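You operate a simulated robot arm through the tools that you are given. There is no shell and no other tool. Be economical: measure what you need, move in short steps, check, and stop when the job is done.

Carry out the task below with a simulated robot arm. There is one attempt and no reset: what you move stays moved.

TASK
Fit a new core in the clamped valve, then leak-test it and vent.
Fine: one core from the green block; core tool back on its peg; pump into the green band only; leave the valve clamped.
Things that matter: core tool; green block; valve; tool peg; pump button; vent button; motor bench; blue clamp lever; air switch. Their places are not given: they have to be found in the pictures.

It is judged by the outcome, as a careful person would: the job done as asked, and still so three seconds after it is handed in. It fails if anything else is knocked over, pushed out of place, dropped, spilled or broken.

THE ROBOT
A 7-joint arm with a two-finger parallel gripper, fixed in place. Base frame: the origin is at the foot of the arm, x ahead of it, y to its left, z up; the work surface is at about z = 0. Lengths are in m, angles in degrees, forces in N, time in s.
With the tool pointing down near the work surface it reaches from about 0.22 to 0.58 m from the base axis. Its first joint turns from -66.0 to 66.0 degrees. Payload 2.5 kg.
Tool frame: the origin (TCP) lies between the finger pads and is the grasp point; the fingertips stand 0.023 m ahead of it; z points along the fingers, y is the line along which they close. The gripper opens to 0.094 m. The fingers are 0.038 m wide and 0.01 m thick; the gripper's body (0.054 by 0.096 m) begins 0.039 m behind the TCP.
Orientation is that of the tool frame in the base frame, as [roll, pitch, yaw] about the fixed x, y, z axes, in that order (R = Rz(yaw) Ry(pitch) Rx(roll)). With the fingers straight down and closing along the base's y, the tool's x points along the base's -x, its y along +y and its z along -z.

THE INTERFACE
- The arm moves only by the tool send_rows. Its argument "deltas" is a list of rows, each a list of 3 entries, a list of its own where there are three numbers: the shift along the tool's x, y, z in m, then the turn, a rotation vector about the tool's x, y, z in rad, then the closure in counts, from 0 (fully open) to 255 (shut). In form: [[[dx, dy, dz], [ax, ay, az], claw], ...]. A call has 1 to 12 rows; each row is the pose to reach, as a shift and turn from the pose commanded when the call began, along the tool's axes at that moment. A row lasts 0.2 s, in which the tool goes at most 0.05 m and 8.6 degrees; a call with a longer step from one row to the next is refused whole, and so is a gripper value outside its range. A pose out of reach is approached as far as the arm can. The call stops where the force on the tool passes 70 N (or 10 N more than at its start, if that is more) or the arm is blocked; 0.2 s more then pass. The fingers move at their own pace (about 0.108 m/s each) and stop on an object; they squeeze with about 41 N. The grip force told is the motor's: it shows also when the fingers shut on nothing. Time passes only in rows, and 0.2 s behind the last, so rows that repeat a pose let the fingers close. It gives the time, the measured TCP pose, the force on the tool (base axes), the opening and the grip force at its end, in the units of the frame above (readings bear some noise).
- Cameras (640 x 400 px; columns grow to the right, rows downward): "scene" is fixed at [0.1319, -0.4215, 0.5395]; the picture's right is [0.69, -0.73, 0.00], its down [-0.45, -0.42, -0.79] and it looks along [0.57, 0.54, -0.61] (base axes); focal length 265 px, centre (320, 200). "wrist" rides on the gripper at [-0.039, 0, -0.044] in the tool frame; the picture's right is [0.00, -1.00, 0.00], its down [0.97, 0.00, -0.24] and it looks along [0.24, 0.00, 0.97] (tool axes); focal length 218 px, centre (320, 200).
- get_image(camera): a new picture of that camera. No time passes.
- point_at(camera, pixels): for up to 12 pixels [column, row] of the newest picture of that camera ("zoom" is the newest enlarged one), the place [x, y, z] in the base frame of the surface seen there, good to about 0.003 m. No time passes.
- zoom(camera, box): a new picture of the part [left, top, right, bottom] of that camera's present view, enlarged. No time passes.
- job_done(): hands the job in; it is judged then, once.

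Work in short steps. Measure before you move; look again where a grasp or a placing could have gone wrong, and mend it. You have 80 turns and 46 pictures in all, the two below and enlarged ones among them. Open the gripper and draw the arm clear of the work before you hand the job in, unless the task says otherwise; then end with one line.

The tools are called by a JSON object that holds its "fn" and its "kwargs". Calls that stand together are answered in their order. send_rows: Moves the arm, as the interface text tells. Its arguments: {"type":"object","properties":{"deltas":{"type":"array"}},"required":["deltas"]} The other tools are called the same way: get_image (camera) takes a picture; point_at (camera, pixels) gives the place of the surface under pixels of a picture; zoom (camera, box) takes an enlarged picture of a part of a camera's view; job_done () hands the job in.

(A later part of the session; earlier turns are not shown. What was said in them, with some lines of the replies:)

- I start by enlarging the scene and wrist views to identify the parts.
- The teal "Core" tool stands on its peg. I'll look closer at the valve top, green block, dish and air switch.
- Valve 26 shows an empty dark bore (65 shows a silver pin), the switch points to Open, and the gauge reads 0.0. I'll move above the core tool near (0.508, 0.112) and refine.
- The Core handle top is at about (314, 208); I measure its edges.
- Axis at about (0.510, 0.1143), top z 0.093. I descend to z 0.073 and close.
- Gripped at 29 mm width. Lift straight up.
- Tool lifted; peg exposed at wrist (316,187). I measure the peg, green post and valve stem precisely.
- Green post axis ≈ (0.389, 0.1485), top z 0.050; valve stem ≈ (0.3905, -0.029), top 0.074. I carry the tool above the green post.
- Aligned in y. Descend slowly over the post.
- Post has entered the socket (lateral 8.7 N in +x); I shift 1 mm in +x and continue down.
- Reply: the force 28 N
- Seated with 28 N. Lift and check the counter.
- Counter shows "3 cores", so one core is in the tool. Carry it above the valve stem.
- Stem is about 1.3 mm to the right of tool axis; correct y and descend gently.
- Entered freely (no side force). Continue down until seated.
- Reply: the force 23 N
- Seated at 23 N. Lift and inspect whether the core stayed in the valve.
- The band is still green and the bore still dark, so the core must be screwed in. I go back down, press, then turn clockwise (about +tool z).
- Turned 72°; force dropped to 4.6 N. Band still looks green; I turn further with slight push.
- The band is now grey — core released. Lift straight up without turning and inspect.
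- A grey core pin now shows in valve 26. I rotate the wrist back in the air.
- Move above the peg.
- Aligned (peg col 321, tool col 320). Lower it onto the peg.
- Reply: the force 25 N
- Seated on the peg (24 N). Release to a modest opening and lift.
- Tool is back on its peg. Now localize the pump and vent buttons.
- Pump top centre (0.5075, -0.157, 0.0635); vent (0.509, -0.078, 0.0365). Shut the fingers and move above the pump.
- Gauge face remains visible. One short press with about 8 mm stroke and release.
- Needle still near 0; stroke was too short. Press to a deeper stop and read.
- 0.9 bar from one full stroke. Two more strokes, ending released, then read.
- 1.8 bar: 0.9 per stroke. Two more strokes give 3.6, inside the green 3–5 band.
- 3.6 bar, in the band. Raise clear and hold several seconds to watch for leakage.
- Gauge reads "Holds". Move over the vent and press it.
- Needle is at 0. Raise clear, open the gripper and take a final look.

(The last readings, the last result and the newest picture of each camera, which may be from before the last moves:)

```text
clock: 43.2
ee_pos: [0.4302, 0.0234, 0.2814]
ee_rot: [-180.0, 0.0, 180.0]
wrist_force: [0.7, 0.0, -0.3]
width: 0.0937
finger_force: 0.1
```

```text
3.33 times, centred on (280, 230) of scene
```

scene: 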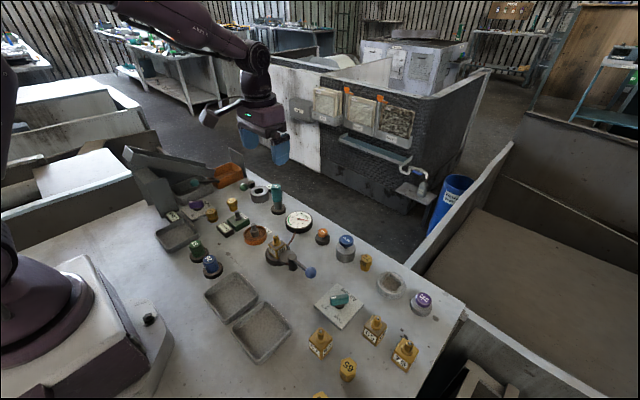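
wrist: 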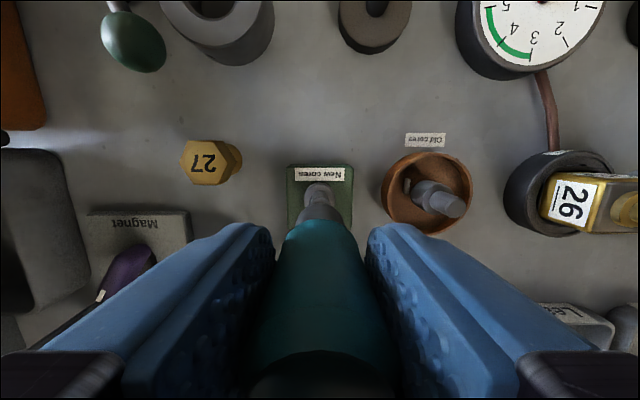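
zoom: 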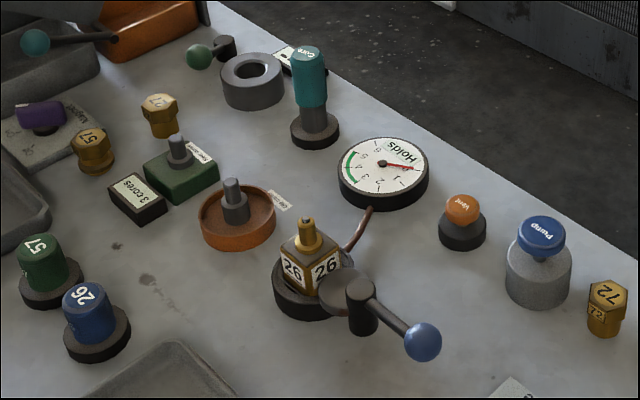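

Everything is in place: the gauge reads 0 with "Holds", the tool is on its peg, the valve is clamped, and the counter shows 3 cores.

{"fn": "job_done", "kwargs": {}}

```text
The job is handed in.
```

The job is handed in: valve 26 has one new core from the green block, held at 3.6 bar (gauge read "Holds"), was vented to 0 and is still clamped, with the core tool back on its peg.
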